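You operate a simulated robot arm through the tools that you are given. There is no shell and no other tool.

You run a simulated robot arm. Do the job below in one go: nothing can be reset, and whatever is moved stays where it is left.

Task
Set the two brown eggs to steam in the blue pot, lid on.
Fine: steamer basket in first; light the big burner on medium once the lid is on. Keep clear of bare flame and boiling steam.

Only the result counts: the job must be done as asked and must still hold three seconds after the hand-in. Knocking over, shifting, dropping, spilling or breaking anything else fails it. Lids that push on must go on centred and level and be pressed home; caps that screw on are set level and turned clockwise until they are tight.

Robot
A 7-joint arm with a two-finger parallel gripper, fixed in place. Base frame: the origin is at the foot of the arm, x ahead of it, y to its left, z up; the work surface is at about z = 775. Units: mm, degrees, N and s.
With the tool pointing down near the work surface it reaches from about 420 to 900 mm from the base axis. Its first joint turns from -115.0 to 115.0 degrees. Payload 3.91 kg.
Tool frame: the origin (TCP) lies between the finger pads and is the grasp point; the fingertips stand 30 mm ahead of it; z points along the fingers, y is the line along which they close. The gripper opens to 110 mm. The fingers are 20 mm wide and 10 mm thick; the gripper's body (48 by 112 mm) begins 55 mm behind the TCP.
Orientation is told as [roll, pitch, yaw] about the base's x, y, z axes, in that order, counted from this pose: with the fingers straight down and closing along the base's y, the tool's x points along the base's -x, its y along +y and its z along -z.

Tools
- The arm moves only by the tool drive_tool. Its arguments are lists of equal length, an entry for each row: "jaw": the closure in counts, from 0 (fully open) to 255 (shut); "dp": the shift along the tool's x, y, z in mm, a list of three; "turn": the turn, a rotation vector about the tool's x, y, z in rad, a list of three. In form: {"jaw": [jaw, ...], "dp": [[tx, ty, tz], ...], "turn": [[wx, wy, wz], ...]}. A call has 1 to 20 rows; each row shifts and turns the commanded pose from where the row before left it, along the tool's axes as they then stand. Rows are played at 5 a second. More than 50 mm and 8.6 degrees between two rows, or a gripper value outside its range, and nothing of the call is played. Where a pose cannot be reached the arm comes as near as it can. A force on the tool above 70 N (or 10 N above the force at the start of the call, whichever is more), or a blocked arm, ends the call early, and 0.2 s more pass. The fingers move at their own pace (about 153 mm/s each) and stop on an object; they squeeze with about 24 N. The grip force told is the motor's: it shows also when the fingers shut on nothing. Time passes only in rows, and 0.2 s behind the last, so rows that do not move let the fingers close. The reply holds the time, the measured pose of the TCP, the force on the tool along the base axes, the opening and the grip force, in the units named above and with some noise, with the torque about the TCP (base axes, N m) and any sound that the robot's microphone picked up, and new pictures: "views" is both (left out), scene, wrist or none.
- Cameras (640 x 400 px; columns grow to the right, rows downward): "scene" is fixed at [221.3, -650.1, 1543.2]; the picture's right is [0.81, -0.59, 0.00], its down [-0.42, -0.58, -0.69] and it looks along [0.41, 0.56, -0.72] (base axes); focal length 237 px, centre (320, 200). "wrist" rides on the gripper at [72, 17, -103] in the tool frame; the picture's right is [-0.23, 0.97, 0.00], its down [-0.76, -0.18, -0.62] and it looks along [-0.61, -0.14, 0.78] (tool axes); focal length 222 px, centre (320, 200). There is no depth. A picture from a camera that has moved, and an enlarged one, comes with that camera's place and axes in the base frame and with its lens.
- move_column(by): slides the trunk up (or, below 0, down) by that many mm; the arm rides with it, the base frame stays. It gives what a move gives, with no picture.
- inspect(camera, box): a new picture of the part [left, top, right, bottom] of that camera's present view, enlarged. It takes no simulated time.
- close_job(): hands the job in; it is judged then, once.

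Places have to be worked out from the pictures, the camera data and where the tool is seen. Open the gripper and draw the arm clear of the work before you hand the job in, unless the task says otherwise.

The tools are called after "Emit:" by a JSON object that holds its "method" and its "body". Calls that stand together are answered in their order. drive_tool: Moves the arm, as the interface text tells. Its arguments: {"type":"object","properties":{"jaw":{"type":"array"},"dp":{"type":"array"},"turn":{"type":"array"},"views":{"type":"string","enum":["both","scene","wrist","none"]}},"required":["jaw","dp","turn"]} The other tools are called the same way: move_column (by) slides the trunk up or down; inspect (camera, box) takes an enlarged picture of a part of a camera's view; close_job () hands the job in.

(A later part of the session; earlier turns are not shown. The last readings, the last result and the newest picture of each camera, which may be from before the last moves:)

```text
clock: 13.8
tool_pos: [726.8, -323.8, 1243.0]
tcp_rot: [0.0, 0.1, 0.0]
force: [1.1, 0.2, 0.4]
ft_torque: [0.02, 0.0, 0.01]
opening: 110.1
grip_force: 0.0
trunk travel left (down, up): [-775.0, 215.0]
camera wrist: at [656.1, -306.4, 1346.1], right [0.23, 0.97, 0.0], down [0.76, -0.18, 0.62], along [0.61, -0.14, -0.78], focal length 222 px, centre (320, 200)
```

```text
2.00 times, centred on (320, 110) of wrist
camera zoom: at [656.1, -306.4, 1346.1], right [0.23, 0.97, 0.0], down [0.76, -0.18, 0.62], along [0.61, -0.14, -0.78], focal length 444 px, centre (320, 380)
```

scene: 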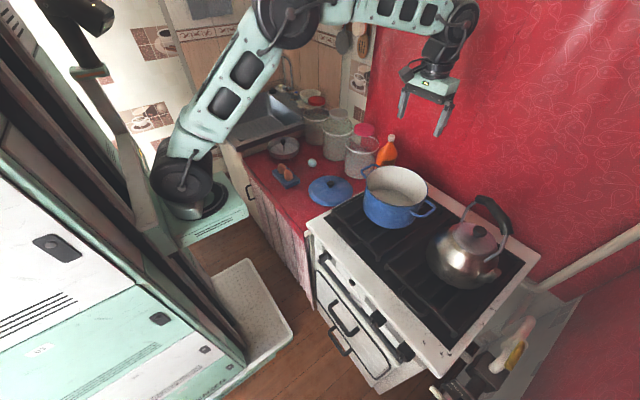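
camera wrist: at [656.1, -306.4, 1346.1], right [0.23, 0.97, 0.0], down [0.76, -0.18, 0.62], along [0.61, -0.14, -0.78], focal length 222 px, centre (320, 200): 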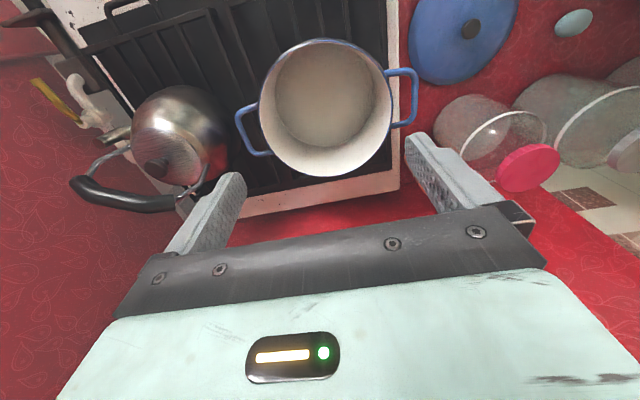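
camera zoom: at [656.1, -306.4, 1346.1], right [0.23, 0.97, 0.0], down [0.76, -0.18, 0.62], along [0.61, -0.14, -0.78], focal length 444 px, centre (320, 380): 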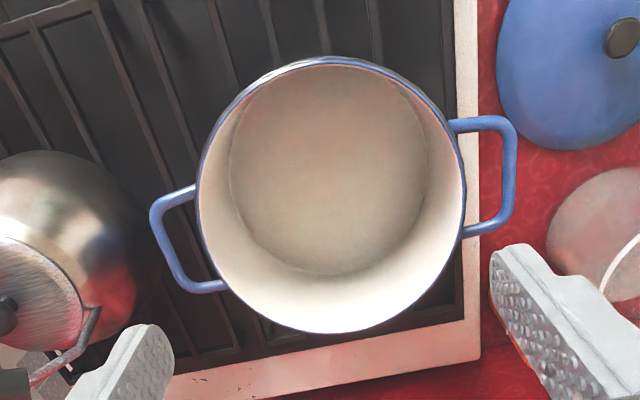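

Fitting all four rim edges with both cameras gives pot rim centre ≈(775,−326,1003), outer radius ≈102, floor radius ≈93. Now I'll cross at safe height to the steamer basket near (713,360) for a close look.

Emit:
{"method": "drive_tool", "body": {"jaw": [0, 0, 0, 0, 0, 0, 0, 0, 0, 0, 0, 0, 0, 0, 0, 0, 0, 0, 0, 0], "dp": [[4.1, 45.6, 0], [4.1, 45.6, 0], [4.1, 45.6, 0], [4.1, 45.6, 0], [4.1, 45.6, 0], [4.1, 45.6, 0], [4.1, 45.6, 0], [4.1, 45.6, 0], [4.1, 45.6, 0], [4.1, 45.6, 0], [4.1, 45.6, 0], [4.1, 45.6, 0], [4.1, 45.6, 0], [4.1, 45.6, 0], [4.1, 45.6, 0], [0, 0, 45], [0, 0, 45], [0, 0, 45], [0, 0, 45], [0, 0, 0]], "turn": [[0, 0, 0], [0, 0, 0], [0, 0, 0], [0, 0, 0], [0, 0, 0], [0, 0, 0], [0, 0, 0], [0, 0, 0], [0, 0, 0], [0, 0, 0], [0, 0, 0], [0, 0, 0], [0, 0, 0], [0, 0, 0], [0, 0, 0], [0, 0, 0], [0, 0, 0], [0, 0, 0], [0, 0, 0], [0, 0, 0]]}}

Emit:
{"method": "inspect", "body": {"camera": "wrist", "box": [200, 0, 440, 220]}}

Emit:
{"method": "inspect", "body": {"camera": "scene", "box": [255, 120, 335, 180]}}

```text
clock: 18.0
tool_pos: [665.0, 359.7, 1063.6]
tcp_rot: [0.0, 0.0, 0.0]
force: [0.1, -0.5, -0.3]
ft_torque: [0.0, 0.0, -0.01]
opening: 110.0
grip_force: 0.0
trunk travel left (down, up): [-775.0, 215.0]
camera wrist: at [594.3, 375.8, 1167.3], right [0.23, 0.97, 0.0], down [0.76, -0.18, 0.62], along [0.61, -0.14, -0.78], focal length 222 px, centre (320, 200)
```

scene: 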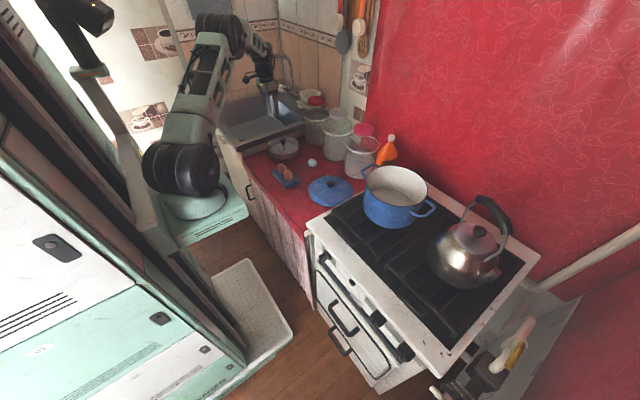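
wrist: 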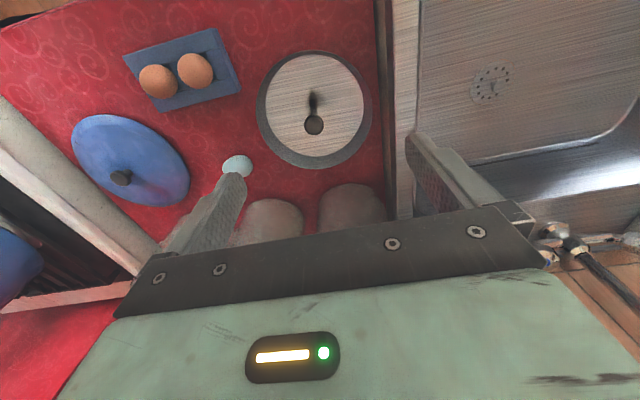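

```text
1.82 times, centred on (320, 110) of wrist
camera zoom: at [594.3, 375.8, 1167.3], right [0.23, 0.97, 0.0], down [0.76, -0.18, 0.62], along [0.61, -0.14, -0.78], focal length 404 px, centre (320, 364)
```

zoom: 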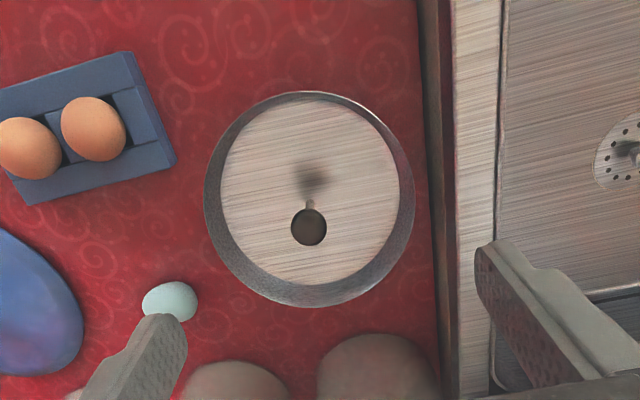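

```text
6.67 times, centred on (295, 150) of scene
camera zoom: at [221.3, -650.1, 1543.2], right [0.81, -0.59, 0.0], down [-0.42, -0.58, -0.69], along [0.41, 0.56, -0.72], focal length 1583 px, centre (487, 533)
```

zoom: 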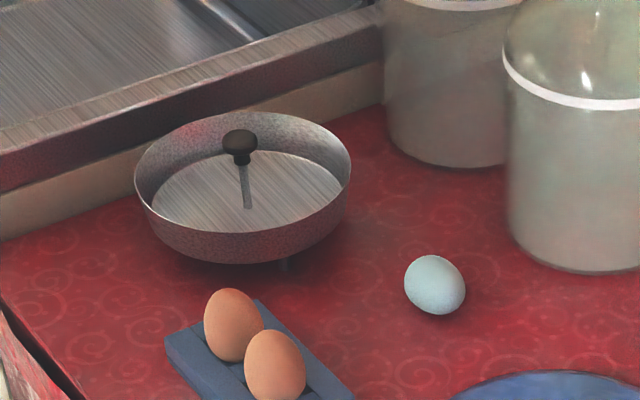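

The basket sits at about (702,341): rim z≈835, floor z≈800, with its dark knob centred near (703,341,858). I'll go to just above the knob with the jaws partly open and verify alignment.

Emit:
{"method": "drive_tool", "body": {"jaw": [80, 116, 116, 116], "dp": [[-12.7, -6.1, 35], [-12.7, -6.1, 35], [-12.6, -6, 35], [0, 0, 0]], "turn": [[0, 0, 0], [0, 0, 0], [0, 0, 0], [0, 0, 0]]}}

Emit:
{"method": "inspect", "body": {"camera": "wrist", "box": [200, 0, 440, 220]}}

Emit:
{"method": "inspect", "body": {"camera": "scene", "box": [250, 90, 340, 180]}}

```text
clock: 19.0
tool_pos: [703.0, 341.5, 958.4]
tcp_rot: [0.1, 0.0, -0.1]
force: [0.4, -0.1, -0.5]
ft_torque: [-0.01, -0.04, 0.02]
opening: 60.0
grip_force: 0.0
trunk travel left (down, up): [-775.0, 215.0]
camera wrist: at [632.3, 358.1, 1061.7], right [0.23, 0.97, 0.0], down [0.76, -0.18, 0.62], along [0.61, -0.14, -0.78], focal length 222 px, centre (320, 200)
```

scene: 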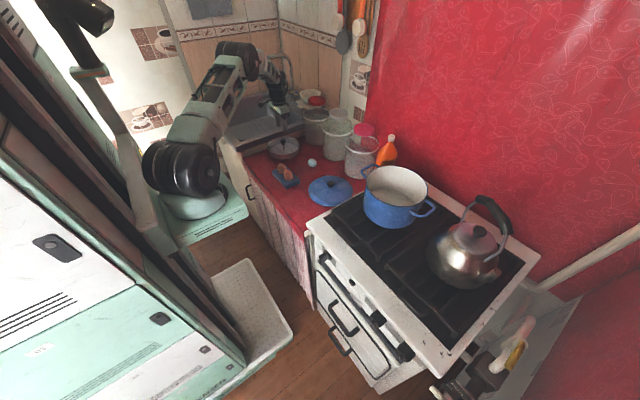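
wrist: 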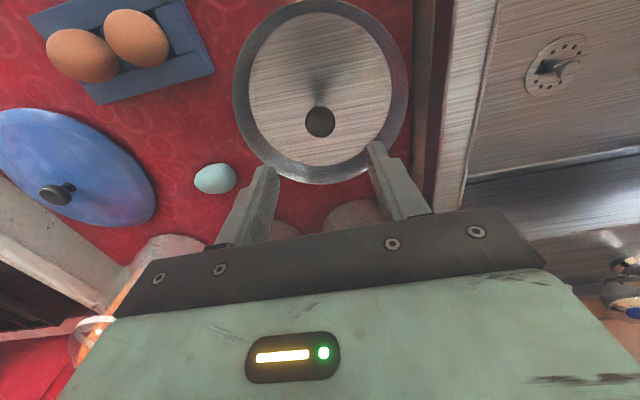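

```text
1.82 times, centred on (320, 110) of wrist
camera zoom: at [632.3, 358.1, 1061.7], right [0.23, 0.97, 0.0], down [0.76, -0.18, 0.62], along [0.61, -0.14, -0.78], focal length 404 px, centre (320, 364)
```

zoom: 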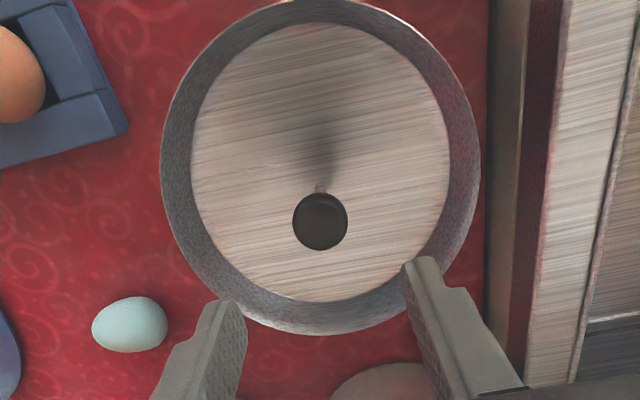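

```text
4.44 times, centred on (295, 135) of scene
camera zoom: at [221.3, -650.1, 1543.2], right [0.81, -0.59, 0.0], down [-0.42, -0.58, -0.69], along [0.41, 0.56, -0.72], focal length 1055 px, centre (431, 489)
```

zoom: 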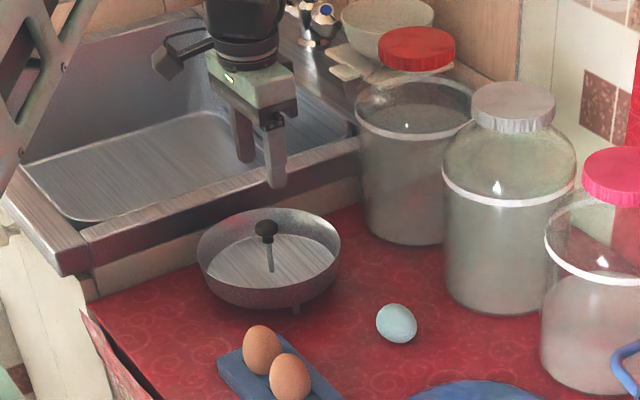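

The knob fits at (702,341,855) and the TCP is right over it at (703,341.5). I'll lower to the knob and close on it.

Emit:
{"method": "drive_tool", "body": {"jaw": [116, 116, 116, 255, 255, 255], "dp": [[0, 0, 34], [0, 0, 34], [0, 0, 34], [0, 0, 0], [0, 0, 0], [0, 0, 0]], "turn": [[0, 0, 0], [0, 0, 0], [0, 0, 0], [0, 0, 0], [0, 0, 0], [0, 0, 0]]}}

Emit:
{"method": "inspect", "body": {"camera": "scene", "box": [250, 90, 340, 180]}}

```text
clock: 20.4
tool_pos: [705.4, 342.4, 857.6]
tcp_rot: [0.0, 0.0, -0.1]
force: [0.5, -0.3, 0.7]
ft_torque: [0.0, 0.02, 0.0]
opening: 27.0
grip_force: 24.3
trunk travel left (down, up): [-775.0, 215.0]
camera wrist: at [633.9, 359.1, 960.6], right [0.23, 0.97, 0.0], down [0.76, -0.18, 0.62], along [0.61, -0.14, -0.78], focal length 222 px, centre (320, 200)
```

scene: 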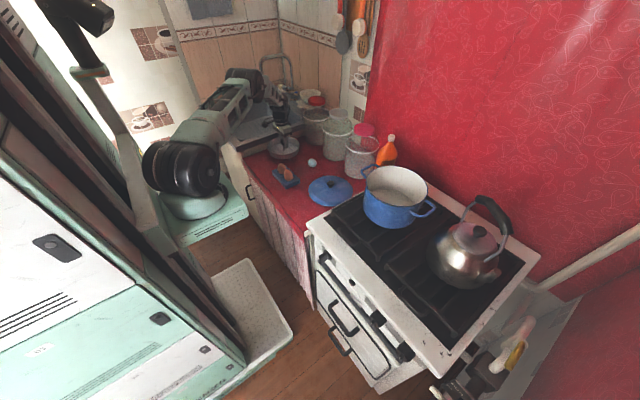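
wrist: 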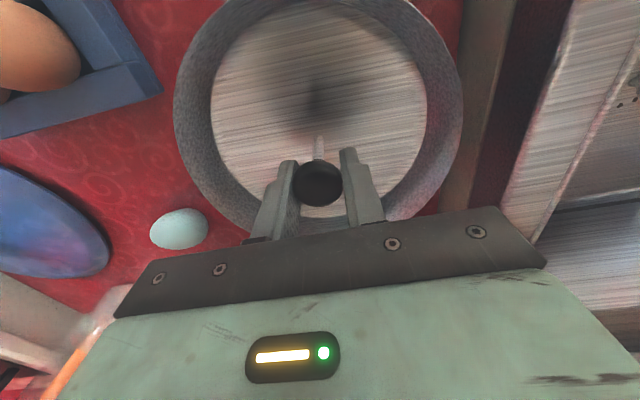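

```text
4.44 times, centred on (295, 135) of scene
camera zoom: at [221.3, -650.1, 1543.2], right [0.81, -0.59, 0.0], down [-0.42, -0.58, -0.69], along [0.41, 0.56, -0.72], focal length 1055 px, centre (431, 489)
```

zoom: 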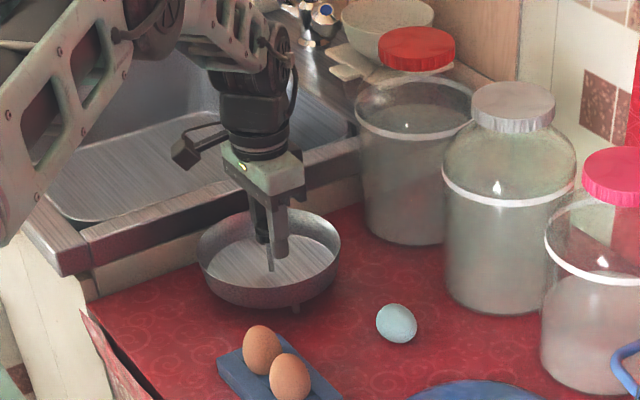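

Grip is solid on the knob (27 mm, 24 N). I'll lift the basket gently and check that it comes up level.

Emit:
{"method": "drive_tool", "body": {"jaw": [255, 255, 255, 255, 255, 255, 255, 255, 255, 255], "dp": [[0, 0, -10], [0, 0, -20], [0, 0, -35], [0, 0, -40], [0, 0, -40], [0, 0, -40], [0, 0, -40], [0, 0, -40], [0, 0, -35], [0, 0, 0]], "turn": [[0, 0, 0], [0, 0, 0], [0, 0, 0], [0, 0, 0], [0, 0, 0], [0, 0, 0], [0, 0, 0], [0, 0, 0], [0, 0, 0], [0, 0, 0]]}}

Emit:
{"method": "inspect", "body": {"camera": "scene", "box": [230, 30, 340, 140]}}

```text
clock: 22.6
tool_pos: [702.7, 340.7, 1159.5]
tcp_rot: [0.0, 0.0, 0.1]
force: [-1.0, 0.1, -1.4]
ft_torque: [0.01, 0.02, -0.01]
opening: 27.1
grip_force: 24.1
trunk travel left (down, up): [-775.0, 215.0]
camera wrist: at [631.7, 357.9, 1261.3], right [0.23, 0.97, 0.0], down [0.76, -0.18, 0.62], along [0.61, -0.14, -0.78], focal length 222 px, centre (320, 200)
```

scene: 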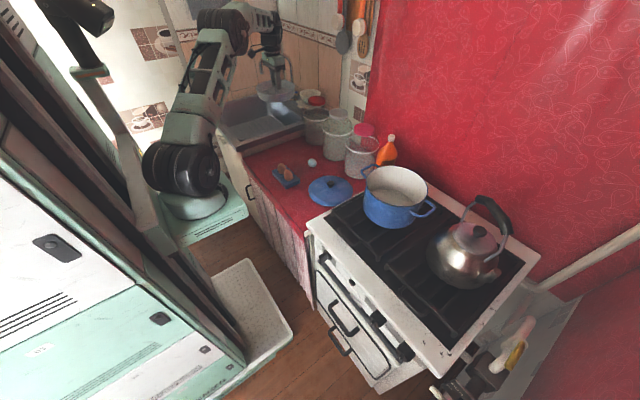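
wrist: 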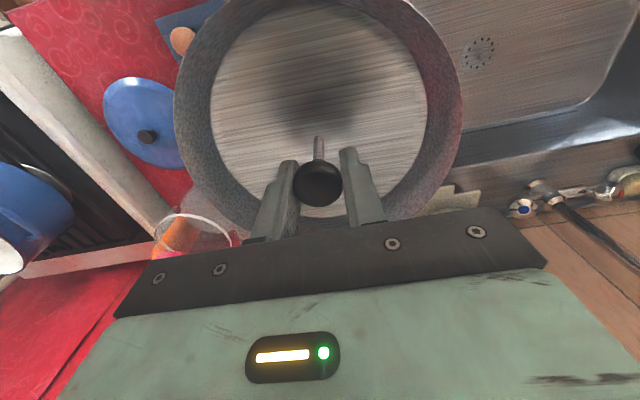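

```text
3.64 times, centred on (285, 85) of scene
camera zoom: at [221.3, -650.1, 1543.2], right [0.81, -0.59, 0.0], down [-0.42, -0.58, -0.69], along [0.41, 0.56, -0.72], focal length 863 px, centre (447, 618)
```

zoom: 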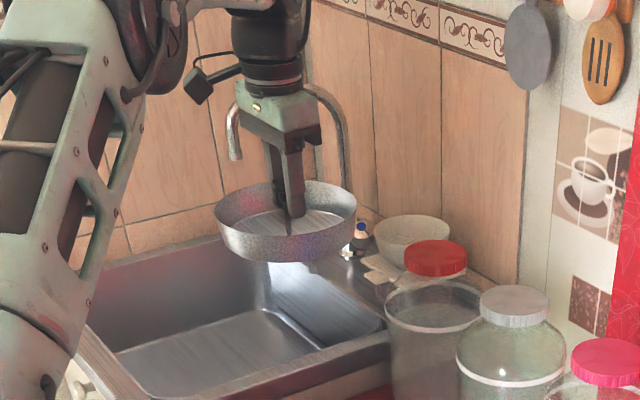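

The basket hangs level. I'll carry it at this height to above the pot.

Emit:
{"method": "drive_tool", "body": {"jaw": [255, 255, 255, 255, 255, 255, 255, 255, 255, 255, 255, 255, 255, 255, 255, 255, 255, 255, 255, 255], "dp": [[-2, -20, 0], [-4, -35, 0], [-4.25, -39.2, 0], [-4.25, -39.2, 0], [-4.25, -39.2, 0], [-4.25, -39.2, 0], [-4.25, -39.2, 0], [-4.25, -39.2, 0], [-4.25, -39.2, 0], [-4.25, -39.2, 0], [-4.25, -39.2, 0], [-4.25, -39.2, 0], [-4.25, -39.2, 0], [-4.25, -39.2, 0], [-4.25, -39.2, 0], [-4.25, -39.2, 0], [-4.25, -35, 0], [-3, -22, 0], [0, 0, 0], [0, 0, 0]], "turn": [[0, 0, 0], [0, 0, 0], [0, 0, 0], [0, 0, 0], [0, 0, 0], [0, 0, 0], [0, 0, 0], [0, 0, 0], [0, 0, 0], [0, 0, 0], [0, 0, 0], [0, 0, 0], [0, 0, 0], [0, 0, 0], [0, 0, 0], [0, 0, 0], [0, 0, 0], [0, 0, 0], [0, 0, 0], [0, 0, 0]]}}

Emit:
{"method": "inspect", "body": {"camera": "scene", "box": [330, 80, 460, 240]}}

```text
clock: 26.8
tool_pos: [774.3, -320.9, 1160.7]
tcp_rot: [-0.1, 0.0, 0.0]
force: [-0.6, 0.0, -2.3]
ft_torque: [-0.01, 0.0, -0.01]
opening: 26.9
grip_force: 24.0
trunk travel left (down, up): [-775.0, 215.0]
camera wrist: at [703.3, -304.3, 1262.5], right [0.23, 0.97, 0.0], down [0.76, -0.18, 0.62], along [0.61, -0.14, -0.78], focal length 222 px, centre (320, 200)
```

scene: 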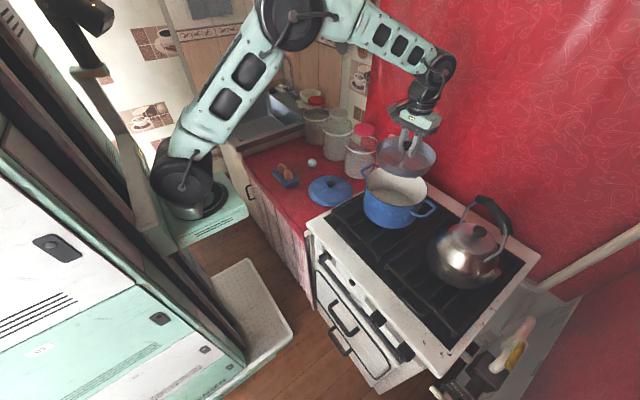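
wrist: 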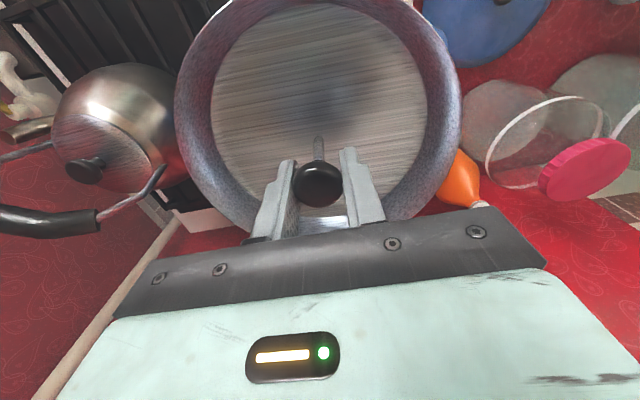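

```text
2.50 times, centred on (395, 160) of scene
camera zoom: at [221.3, -650.1, 1543.2], right [0.81, -0.59, 0.0], down [-0.42, -0.58, -0.69], along [0.41, 0.56, -0.72], focal length 594 px, centre (132, 300)
```

zoom: 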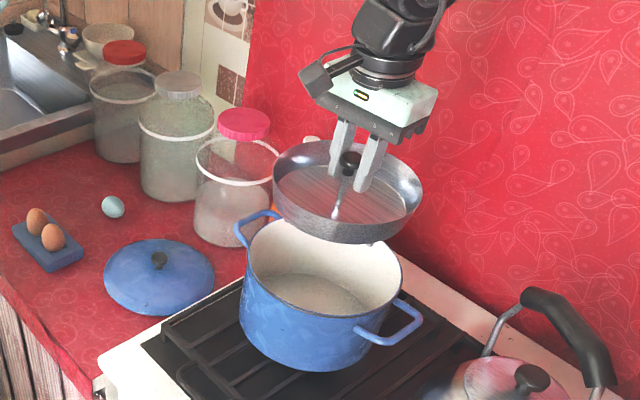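

The basket projects consistently with my pot estimate (both show the same +3 px camera offset), so I only need to correct y by −5. I'll lower until the basket's feet are just above the rim and recheck.

Emit:
{"method": "drive_tool", "body": {"jaw": [255, 255, 255, 255], "dp": [[-0.7, -5, 15], [0, 0, 25], [0, 0, 22], [0, 0, 0]], "turn": [[0, 0, 0], [0, 0, 0], [0, 0, 0], [0, 0, 0]]}}

Emit:
{"method": "inspect", "body": {"camera": "scene", "box": [350, 130, 450, 240]}}

Emit:
{"method": "inspect", "body": {"camera": "wrist", "box": [160, 0, 480, 240]}}

```text
clock: 27.8
tool_pos: [775.6, -326.0, 1096.9]
tcp_rot: [0.0, 0.0, 0.0]
force: [0.4, 0.4, -2.6]
ft_torque: [0.03, 0.0, -0.03]
opening: 27.1
grip_force: 24.0
trunk travel left (down, up): [-775.0, 215.0]
camera wrist: at [703.6, -309.3, 1199.7], right [0.23, 0.97, 0.0], down [0.76, -0.18, 0.62], along [0.61, -0.14, -0.78], focal length 222 px, centre (320, 200)
```

scene: 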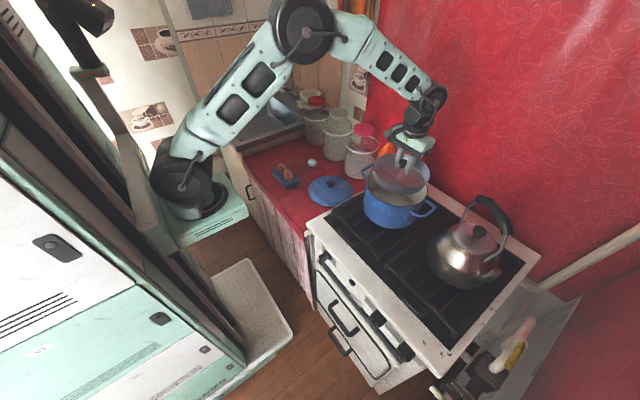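
wrist: 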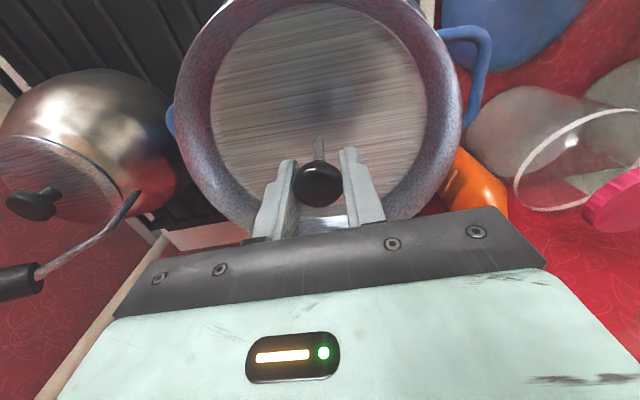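

```text
3.64 times, centred on (400, 185) of scene
camera zoom: at [221.3, -650.1, 1543.2], right [0.81, -0.59, 0.0], down [-0.42, -0.58, -0.69], along [0.41, 0.56, -0.72], focal length 863 px, centre (29, 254)
```

zoom: 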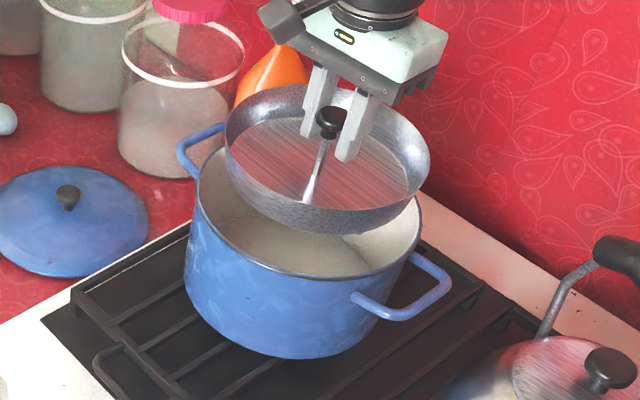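

```text
1.67 times, centred on (320, 120) of wrist
camera zoom: at [703.6, -309.3, 1199.7], right [0.23, 0.97, 0.0], down [0.76, -0.18, 0.62], along [0.61, -0.14, -0.78], focal length 370 px, centre (320, 333)
```

zoom: 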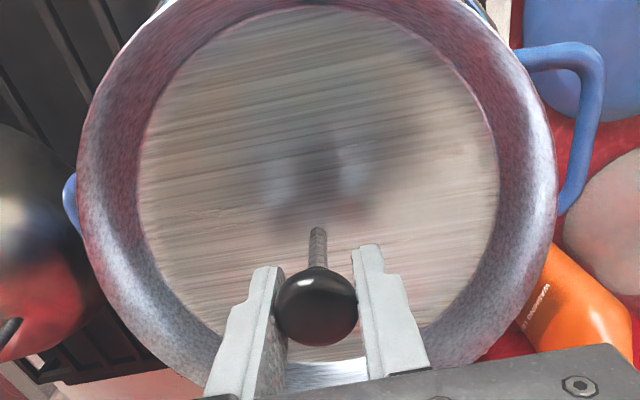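

Basket and pot rims line up within about 2 mm, with ~13 mm radial clearance. Lowering the basket into the pot to just above the expected floor contact.

Emit:
{"method": "drive_tool", "body": {"jaw": [255, 255, 255, 255, 255, 255], "dp": [[-1, 0, 20], [0, 0, 25], [0, 0, 25], [0, 0, 20], [0, 0, 12], [0, 0, 0]], "turn": [[0, 0, 0], [0, 0, 0], [0, 0, 0], [0, 0, 0], [0, 0, 0], [0, 0, 0]]}}

Emit:
{"method": "inspect", "body": {"camera": "scene", "box": [350, 130, 450, 240]}}

Emit:
{"method": "inspect", "body": {"camera": "wrist", "box": [160, 0, 480, 240]}}

```text
clock: 29.2
tool_pos: [776.9, -323.3, 994.5]
tcp_rot: [0.0, 0.0, 0.0]
force: [0.0, 0.5, -1.8]
ft_torque: [-0.02, 0.01, 0.0]
opening: 26.9
grip_force: 24.3
trunk travel left (down, up): [-775.0, 215.0]
camera wrist: at [705.6, -307.7, 1097.5], right [0.23, 0.97, 0.0], down [0.76, -0.18, 0.62], along [0.61, -0.14, -0.78], focal length 222 px, centre (320, 200)
```

scene: 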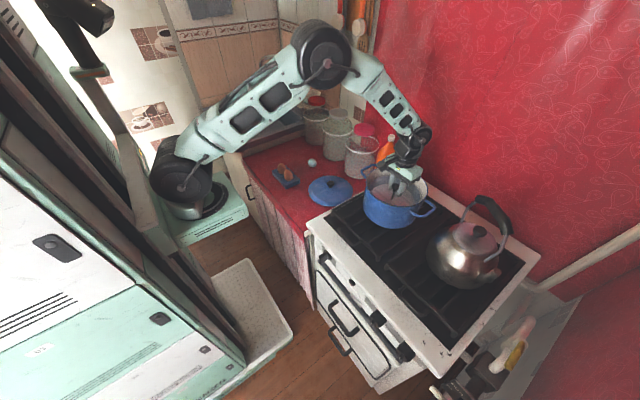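
wrist: 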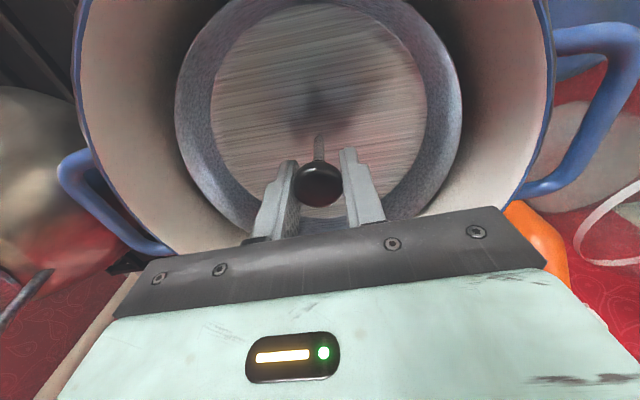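

```text
3.64 times, centred on (400, 185) of scene
camera zoom: at [221.3, -650.1, 1543.2], right [0.81, -0.59, 0.0], down [-0.42, -0.58, -0.69], along [0.41, 0.56, -0.72], focal length 863 px, centre (29, 254)
```

zoom: 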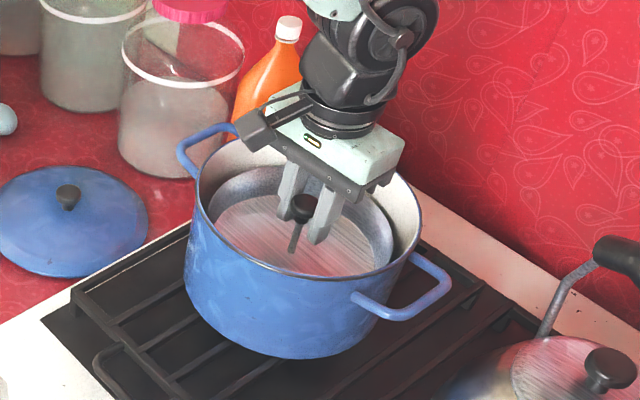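

```text
1.67 times, centred on (320, 120) of wrist
camera zoom: at [705.6, -307.7, 1097.5], right [0.23, 0.97, 0.0], down [0.76, -0.18, 0.62], along [0.61, -0.14, -0.78], focal length 370 px, centre (320, 333)
```

zoom: 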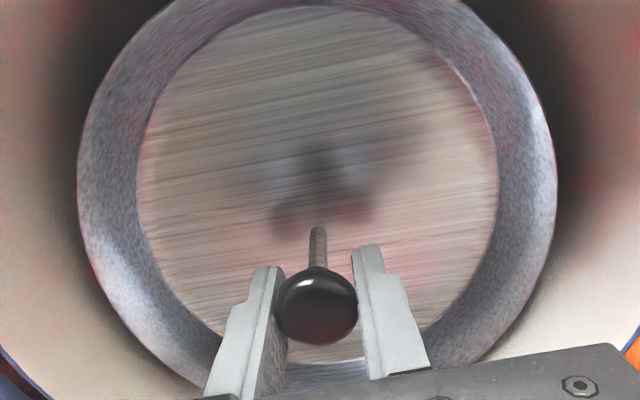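

The basket is inside and centred (equal gaps left and right). Now I'll feel for the floor with small steps.

Emit:
{"method": "drive_tool", "body": {"jaw": [255, 255, 255, 255], "dp": [[0, 0, 4], [0, 0, 4], [0, 0, 3], [0, 0, 0]], "turn": [[0, 0, 0], [0, 0, 0], [0, 0, 0], [0, 0, 0]], "views": "none"}}

```text
clock: 30.2
tool_pos: [775.7, -324.4, 981.9]
tcp_rot: [-0.1, 0.0, 0.0]
force: [0.2, -0.7, -2.3]
ft_torque: [-0.05, 0.01, 0.03]
opening: 27.2
grip_force: 24.2
trunk travel left (down, up): [-775.0, 215.0]
```

No contact yet at 982 (force still just the basket's weight). Continuing in small steps.

Emit:
{"method": "drive_tool", "body": {"jaw": [255, 255, 255, 255], "dp": [[0, 0, 2], [0, 0, 2], [0, 0, 2], [0, 0, 0]], "turn": [[0, 0, 0], [0, 0, 0], [0, 0, 0], [0, 0, 0]], "views": "none"}}

```text
clock: 31.2
tool_pos: [776.6, -325.7, 975.4]
tcp_rot: [0.0, -0.1, 0.0]
force: [0.4, 0.9, -2.6]
ft_torque: [0.01, 0.04, 0.02]
opening: 26.8
grip_force: 23.8
trunk travel left (down, up): [-775.0, 215.0]
```

Emit:
{"method": "drive_tool", "body": {"jaw": [255, 255, 255, 255], "dp": [[0, 0, 2], [0, 0, 2], [0, 0, 2], [0, 0, 0]], "turn": [[0, 0, 0], [0, 0, 0], [0, 0, 0], [0, 0, 0]], "views": "scene"}}

Emit:
{"method": "inspect", "body": {"camera": "scene", "box": [350, 130, 450, 240]}}

```text
clock: 32.2
tool_pos: [777.2, -325.0, 972.7]
tcp_rot: [0.0, -0.1, 0.0]
force: [2.3, 2.7, 16.2]
ft_torque: [-0.01, 0.05, 0.03]
opening: 27.1
grip_force: 24.2
trunk travel left (down, up): [-775.0, 215.0]
```

scene: 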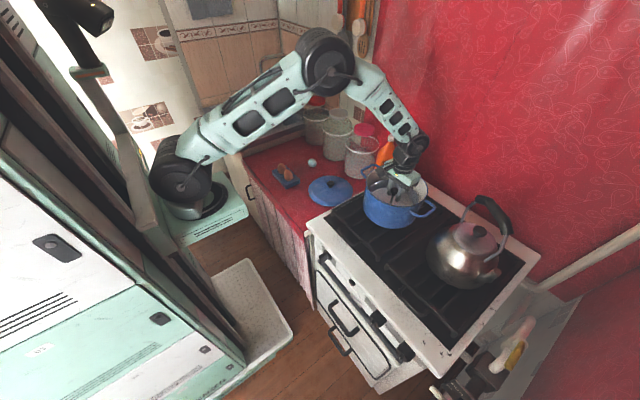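

```text
3.64 times, centred on (400, 185) of scene
camera zoom: at [221.3, -650.1, 1543.2], right [0.81, -0.59, 0.0], down [-0.42, -0.58, -0.69], along [0.41, 0.56, -0.72], focal length 863 px, centre (29, 254)
```

zoom: 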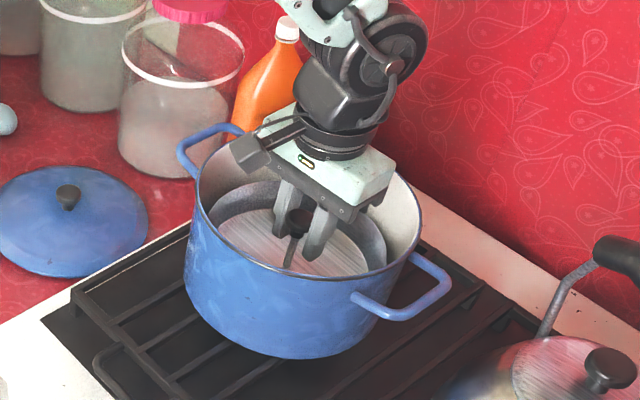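

Contact at TCP z≈973 (16 N), so the basket stands on the pot floor (feet at ≈891, plate at ≈916). I'll relieve the push, open the jaws, and rise straight out.

Emit:
{"method": "drive_tool", "body": {"jaw": [255, 116, 116, 116, 116, 116, 116, 116, 116, 116], "dp": [[0, 0, -2], [0, 0, 0], [0, 0, 0], [0, 0, -20], [0, 0, -40], [0, 0, -45], [0, 0, -45], [0, 0, -45], [0, 0, -45], [0, 0, 0]], "turn": [[0, 0, 0], [0, 0, 0], [0, 0, 0], [0, 0, 0], [0, 0, 0], [0, 0, 0], [0, 0, 0], [0, 0, 0], [0, 0, 0], [0, 0, 0]]}}

Emit:
{"method": "inspect", "body": {"camera": "scene", "box": [350, 130, 450, 240]}}

Emit:
{"method": "inspect", "body": {"camera": "wrist", "box": [200, 0, 440, 170]}}

```text
clock: 34.4
tool_pos: [776.9, -321.7, 1214.3]
tcp_rot: [0.1, 0.1, 0.0]
force: [-0.4, 0.7, -1.1]
ft_torque: [0.0, -0.02, -0.01]
opening: 60.1
grip_force: 0.0
trunk travel left (down, up): [-775.0, 215.0]
camera wrist: at [706.1, -304.1, 1316.4], right [0.23, 0.97, 0.0], down [0.76, -0.18, 0.62], along [0.61, -0.14, -0.78], focal length 222 px, centre (320, 200)
```

scene: 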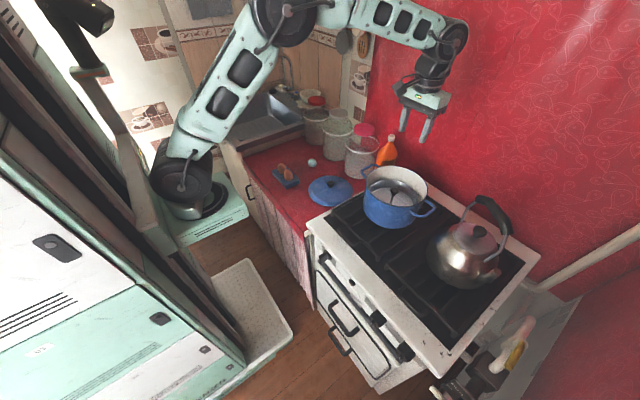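
wrist: 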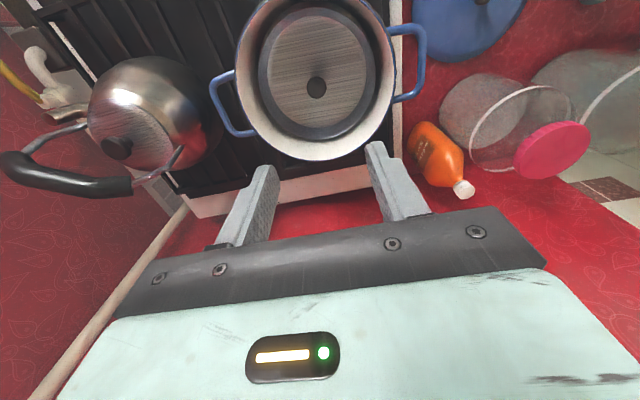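

```text
3.64 times, centred on (400, 185) of scene
camera zoom: at [221.3, -650.1, 1543.2], right [0.81, -0.59, 0.0], down [-0.42, -0.58, -0.69], along [0.41, 0.56, -0.72], focal length 863 px, centre (29, 254)
```

zoom: 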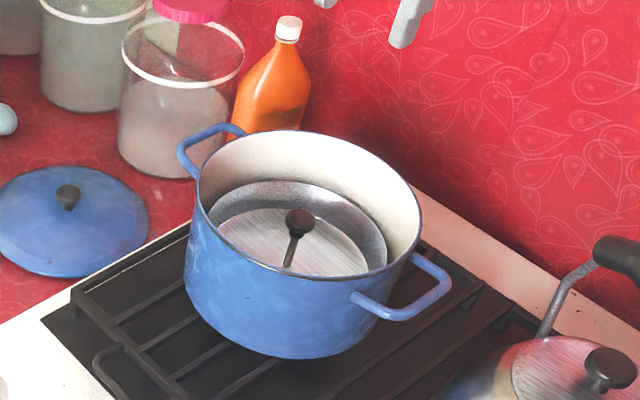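

```text
2.35 times, centred on (320, 85) of wrist
camera zoom: at [706.1, -304.1, 1316.4], right [0.23, 0.97, 0.0], down [0.76, -0.18, 0.62], along [0.61, -0.14, -0.78], focal length 523 px, centre (320, 471)
```

zoom: 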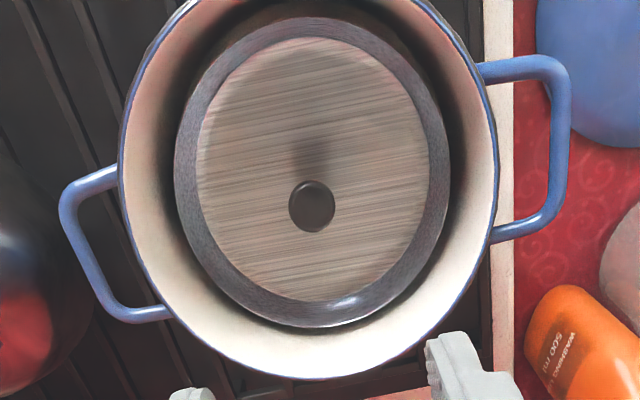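

Basket is down, level and centred, jaws free. Now to the two brown eggs near (610,166) for a close look.

Emit:
{"method": "drive_tool", "body": {"jaw": [116, 116, 116, 116, 116, 116, 116, 116, 116, 116, 116, 116, 116, 116, 116, 116, 116], "dp": [[17.25, 40.7, 0], [17.25, 40.7, 0], [17.25, 40.7, 0], [17.25, 40.7, 0], [17.25, 40.7, 0], [17.25, 40.7, 0], [17.25, 40.7, 0], [17.25, 40.7, 0], [17.25, 40.7, 0], [17.25, 40.7, 0], [17.25, 40.7, 0], [17.25, 40.7, 0], [0, 0, 43], [0, 0, 43], [0, 0, 43], [0, 0, 43], [0, 0, 0]], "turn": [[0, 0, 0], [0, 0, 0], [0, 0, 0], [0, 0, 0], [0, 0, 0], [0, 0, 0], [0, 0, 0], [0, 0, 0], [0, 0, 0], [0, 0, 0], [0, 0, 0], [0, 0, 0], [0, 0, 0], [0, 0, 0], [0, 0, 0], [0, 0, 0], [0, 0, 0]]}}

Emit:
{"method": "inspect", "body": {"camera": "wrist", "box": [220, 60, 400, 180]}}

Emit:
{"method": "inspect", "body": {"camera": "scene", "box": [260, 145, 320, 200]}}

```text
clock: 38.0
tool_pos: [570.9, 161.4, 1040.6]
tcp_rot: [0.1, -0.1, 0.0]
force: [0.8, -0.1, -0.1]
ft_torque: [0.01, -0.02, 0.0]
opening: 60.0
grip_force: 0.0
trunk travel left (down, up): [-775.0, 215.0]
camera wrist: at [499.7, 179.2, 1143.4], right [0.23, 0.97, 0.0], down [0.76, -0.18, 0.62], along [0.61, -0.14, -0.78], focal length 222 px, centre (320, 200)
```

scene: 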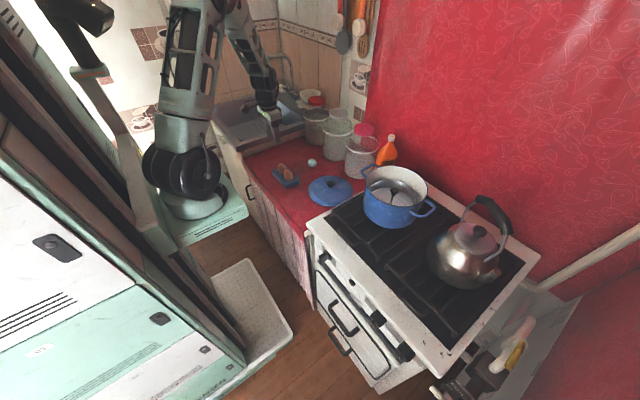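
wrist: 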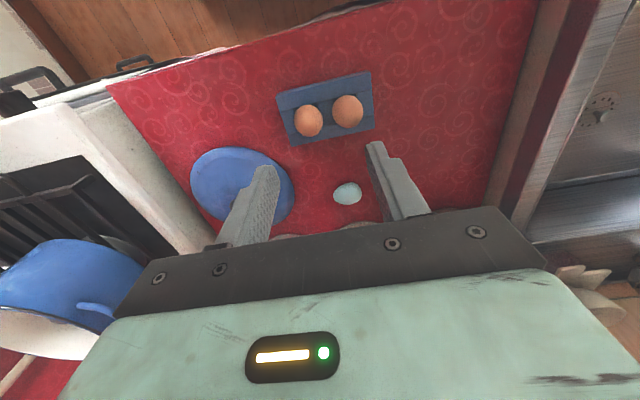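

```text
3.33 times, centred on (310, 120) of wrist
camera zoom: at [499.7, 179.2, 1143.4], right [0.23, 0.97, 0.0], down [0.76, -0.18, 0.62], along [0.61, -0.14, -0.78], focal length 740 px, centre (353, 467)
```

zoom: 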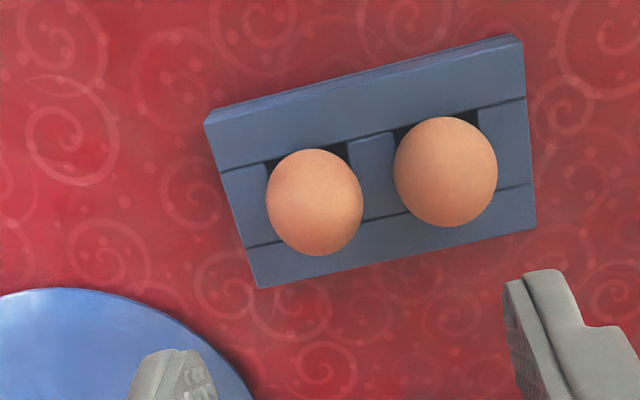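

```text
7.27 times, centred on (290, 172) of scene
camera zoom: at [221.3, -650.1, 1543.2], right [0.81, -0.59, 0.0], down [-0.42, -0.58, -0.69], along [0.41, 0.56, -0.72], focal length 1727 px, centre (538, 400)
```

zoom: 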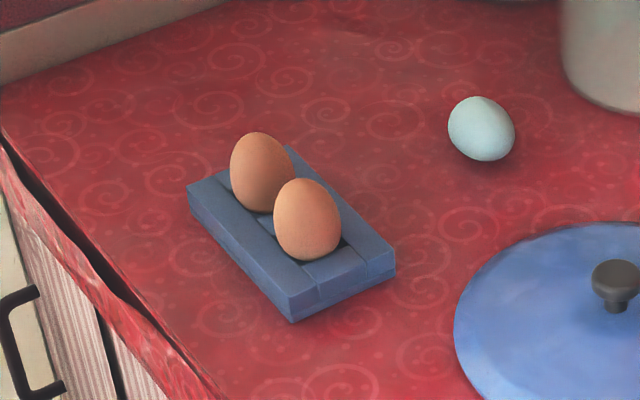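

Eggs sit upright in a holder at ≈(605,137) and ≈(605,195), centres z≈817, ~43 mm wide, ~58 mm apart along y, so I should grip across x. I'll move above the +y egg and turn the tool −90° in yaw.

Emit:
{"method": "drive_tool", "body": {"jaw": [116, 90, 90, 90, 90, 90, 90, 90, 90, 90, 90, 90, 90, 90], "dp": [[-17, 16.8, 20], [-17, 16.8, 20], [0, 0, 0], [0, 0, 0], [0, 0, 0], [0, 0, 0], [0, 0, 0], [0, 0, 0], [0, 0, 0], [0, 0, 0], [0, 0, 0], [0, 0, 0], [0, 0, 0], [0, 0, 0]], "turn": [[0, 0, 0], [0, 0, 0], [0, 0, 0.1428], [0, 0, 0.1428], [0, 0, 0.1428], [0, 0, 0.1428], [0, 0, 0.1428], [0, 0, 0.1428], [0, 0, 0.1428], [0, 0, 0.1428], [0, 0, 0.1428], [0, 0, 0.1428], [0, 0, 0.1428], [0, 0, 0]]}}

Emit:
{"method": "inspect", "body": {"camera": "wrist", "box": [200, 20, 440, 200]}}

```text
clock: 41.0
tool_pos: [603.9, 198.2, 1001.1]
tcp_rot: [0.0, 0.0, -90.1]
force: [1.4, -1.0, 0.0]
ft_torque: [0.01, -0.04, -0.01]
opening: 71.1
grip_force: 0.0
trunk travel left (down, up): [-775.0, 215.0]
camera wrist: at [622.5, 270.0, 1103.6], right [0.97, -0.23, 0.0], down [-0.18, -0.76, 0.62], along [-0.14, -0.61, -0.78], focal length 222 px, centre (320, 200)
```

scene: 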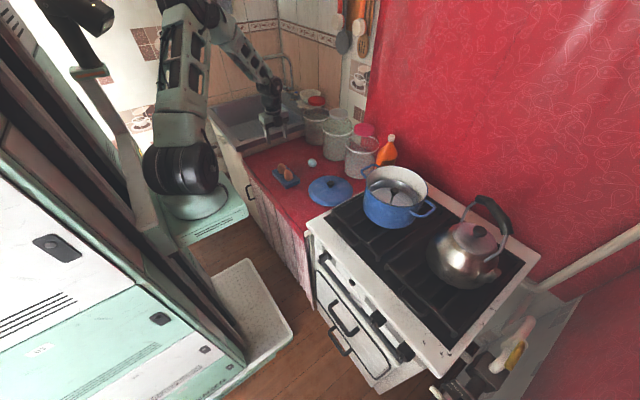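
wrist: 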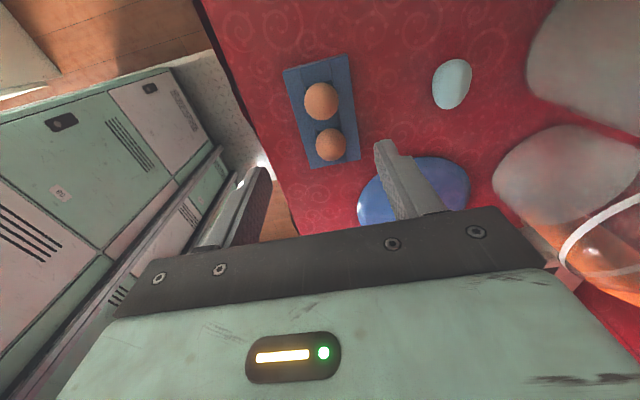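

```text
2.22 times, centred on (320, 110) of wrist
camera zoom: at [622.5, 270.0, 1103.6], right [0.97, -0.23, 0.0], down [-0.18, -0.76, 0.62], along [-0.14, -0.61, -0.78], focal length 494 px, centre (320, 400)
```

zoom: 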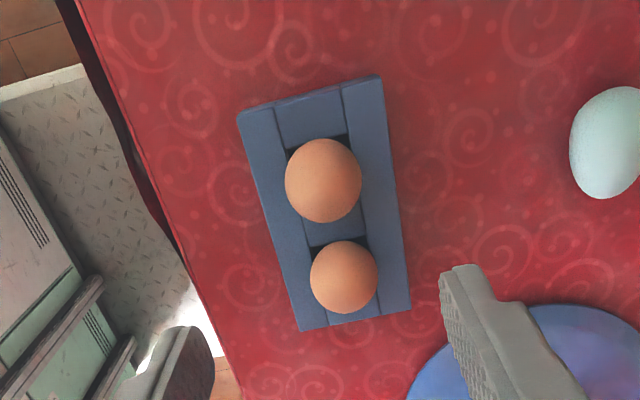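

Egg B refines to ≈(606,196), egg A ≈(606,138). I'll lower around egg B (jaws 71 mm open along x), stopping with the tips beside its upper half to check.

Emit:
{"method": "drive_tool", "body": {"jaw": [90, 90, 90, 90, 90], "dp": [[-1.5, 2, 40], [0, 0, 40], [0, 0, 40], [0, 0, 25], [0, 0, 0]], "turn": [[0, 0, 0], [0, 0, 0], [0, 0, 0], [0, 0, 0], [0, 0, 0]]}}

Emit:
{"method": "inspect", "body": {"camera": "wrist", "box": [180, 0, 460, 240]}}

Emit:
{"method": "inspect", "body": {"camera": "scene", "box": [250, 130, 330, 200]}}

```text
clock: 42.2
tool_pos: [606.1, 197.3, 855.6]
tcp_rot: [0.0, 0.0, -90.1]
force: [-0.1, 0.7, 0.0]
ft_torque: [0.03, 0.0, 0.03]
opening: 71.1
grip_force: 0.1
trunk travel left (down, up): [-775.0, 215.0]
camera wrist: at [624.7, 269.5, 958.9], right [0.97, -0.23, 0.0], down [-0.18, -0.76, 0.62], along [-0.14, -0.61, -0.78], focal length 222 px, centre (320, 200)
```

scene: 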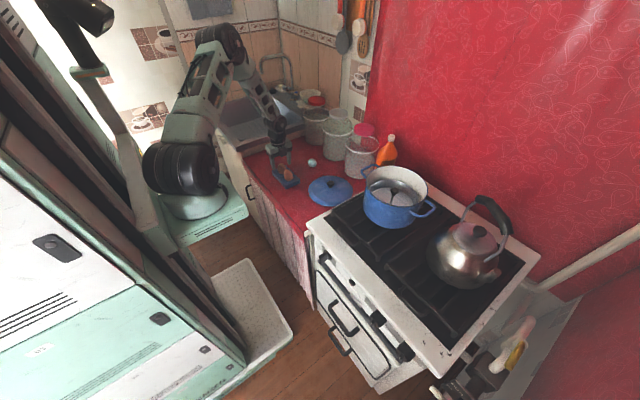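
wrist: 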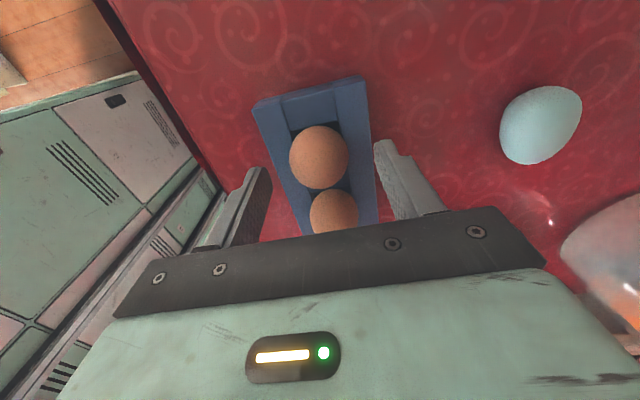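

```text
1.67 times, centred on (320, 120) of wrist
camera zoom: at [624.7, 269.5, 958.9], right [0.97, -0.23, 0.0], down [-0.18, -0.76, 0.62], along [-0.14, -0.61, -0.78], focal length 370 px, centre (320, 333)
```

zoom: 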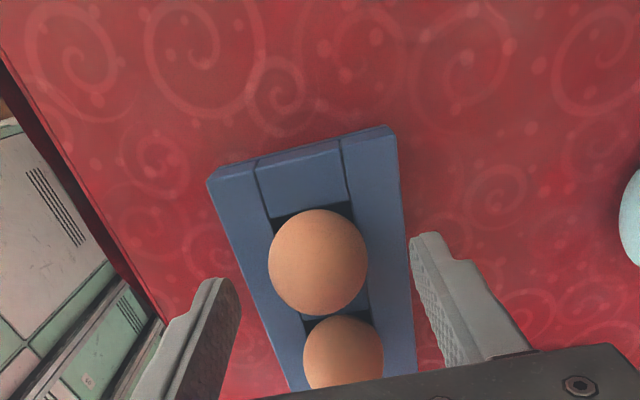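

```text
5.71 times, centred on (290, 165) of scene
camera zoom: at [221.3, -650.1, 1543.2], right [0.81, -0.59, 0.0], down [-0.42, -0.58, -0.69], along [0.41, 0.56, -0.72], focal length 1357 px, centre (491, 400)
```

zoom: 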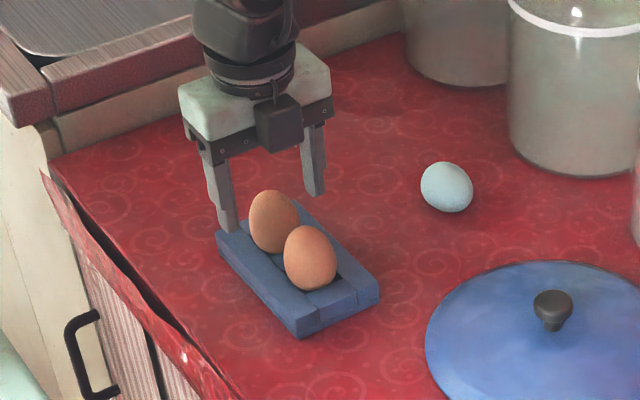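

TCP (606,197) is within 1 mm of the egg. Lowering to z≈837 (tips ~7 mm above the holder's top) and closing gradually to feel the first contact.

Emit:
{"method": "drive_tool", "body": {"jaw": [90, 90, 130, 148, 148], "dp": [[0, 0, 10], [0, 0, 9], [0, 0, 0], [0, 0, 0], [0, 0, 0]], "turn": [[0, 0, 0], [0, 0, 0], [0, 0, 0], [0, 0, 0], [0, 0, 0]]}}

Emit:
{"method": "inspect", "body": {"camera": "wrist", "box": [220, 80, 420, 240]}}

```text
clock: 43.4
tool_pos: [605.4, 197.4, 838.0]
tcp_rot: [0.0, 0.0, -90.0]
force: [0.0, 0.0, -0.4]
ft_torque: [-0.01, 0.01, -0.01]
opening: 46.4
grip_force: 0.0
trunk travel left (down, up): [-775.0, 215.0]
camera wrist: at [624.8, 269.2, 940.0], right [0.97, -0.23, 0.0], down [-0.18, -0.76, 0.62], along [-0.14, -0.61, -0.78], focal length 222 px, centre (320, 200)
```

scene: 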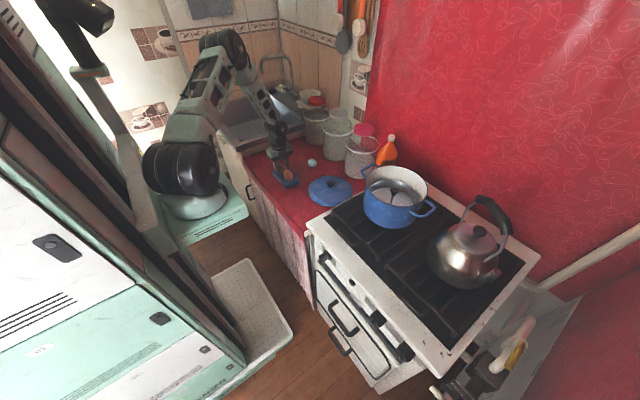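
wrist: 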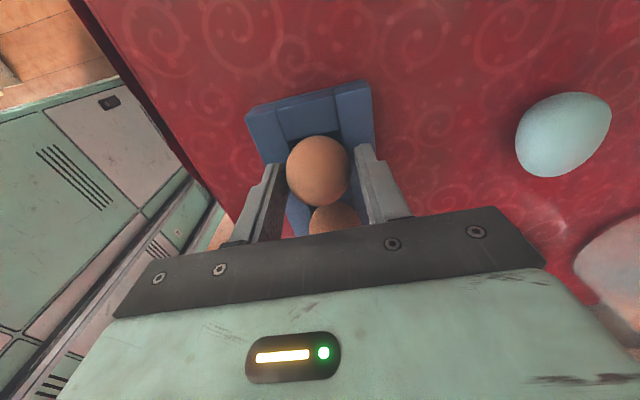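

```text
2.50 times, centred on (320, 160) of wrist
camera zoom: at [624.8, 269.2, 940.0], right [0.97, -0.23, 0.0], down [-0.18, -0.76, 0.62], along [-0.14, -0.61, -0.78], focal length 555 px, centre (320, 300)
```

zoom: 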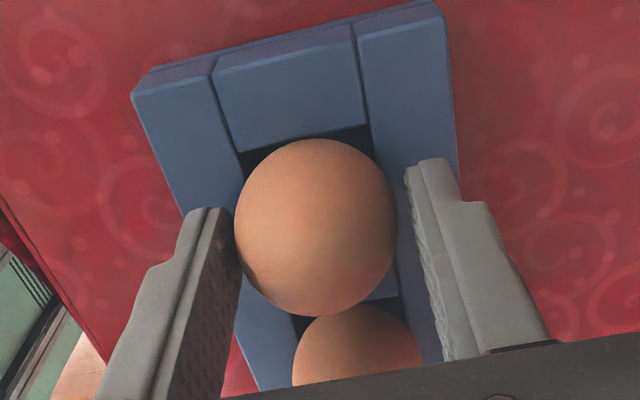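

The fingers straddle the egg evenly. Closing a few counts at a time to make contact with light force.

Emit:
{"method": "drive_tool", "body": {"jaw": [152, 154, 156, 156], "dp": [[0, 0, 0], [0, 0, 0], [0, 0, 0], [0, 0, 0]], "turn": [[0, 0, 0], [0, 0, 0], [0, 0, 0], [0, 0, 0]], "views": "none"}}

```text
clock: 44.4
tool_pos: [606.5, 195.6, 837.1]
tcp_rot: [0.0, 0.1, -90.1]
force: [-1.7, -0.2, 0.5]
ft_torque: [0.0, 0.08, -0.03]
opening: 43.9
grip_force: 1.4
trunk travel left (down, up): [-775.0, 215.0]
```

Contact at 43.9 mm with only 1.4 N. I'll add a bit more closure for a secure but gentle hold.

Emit:
{"method": "drive_tool", "body": {"jaw": [160, 164, 164], "dp": [[0, 0, 0], [0, 0, 0], [0, 0, 0]], "turn": [[0, 0, 0], [0, 0, 0], [0, 0, 0]], "views": "none"}}

```text
clock: 45.2
tool_pos: [606.0, 196.6, 837.6]
tcp_rot: [0.0, 0.0, -89.9]
force: [-1.7, -1.1, 0.5]
ft_torque: [0.0, 0.04, -0.03]
opening: 42.1
grip_force: 11.8
trunk travel left (down, up): [-775.0, 215.0]
```

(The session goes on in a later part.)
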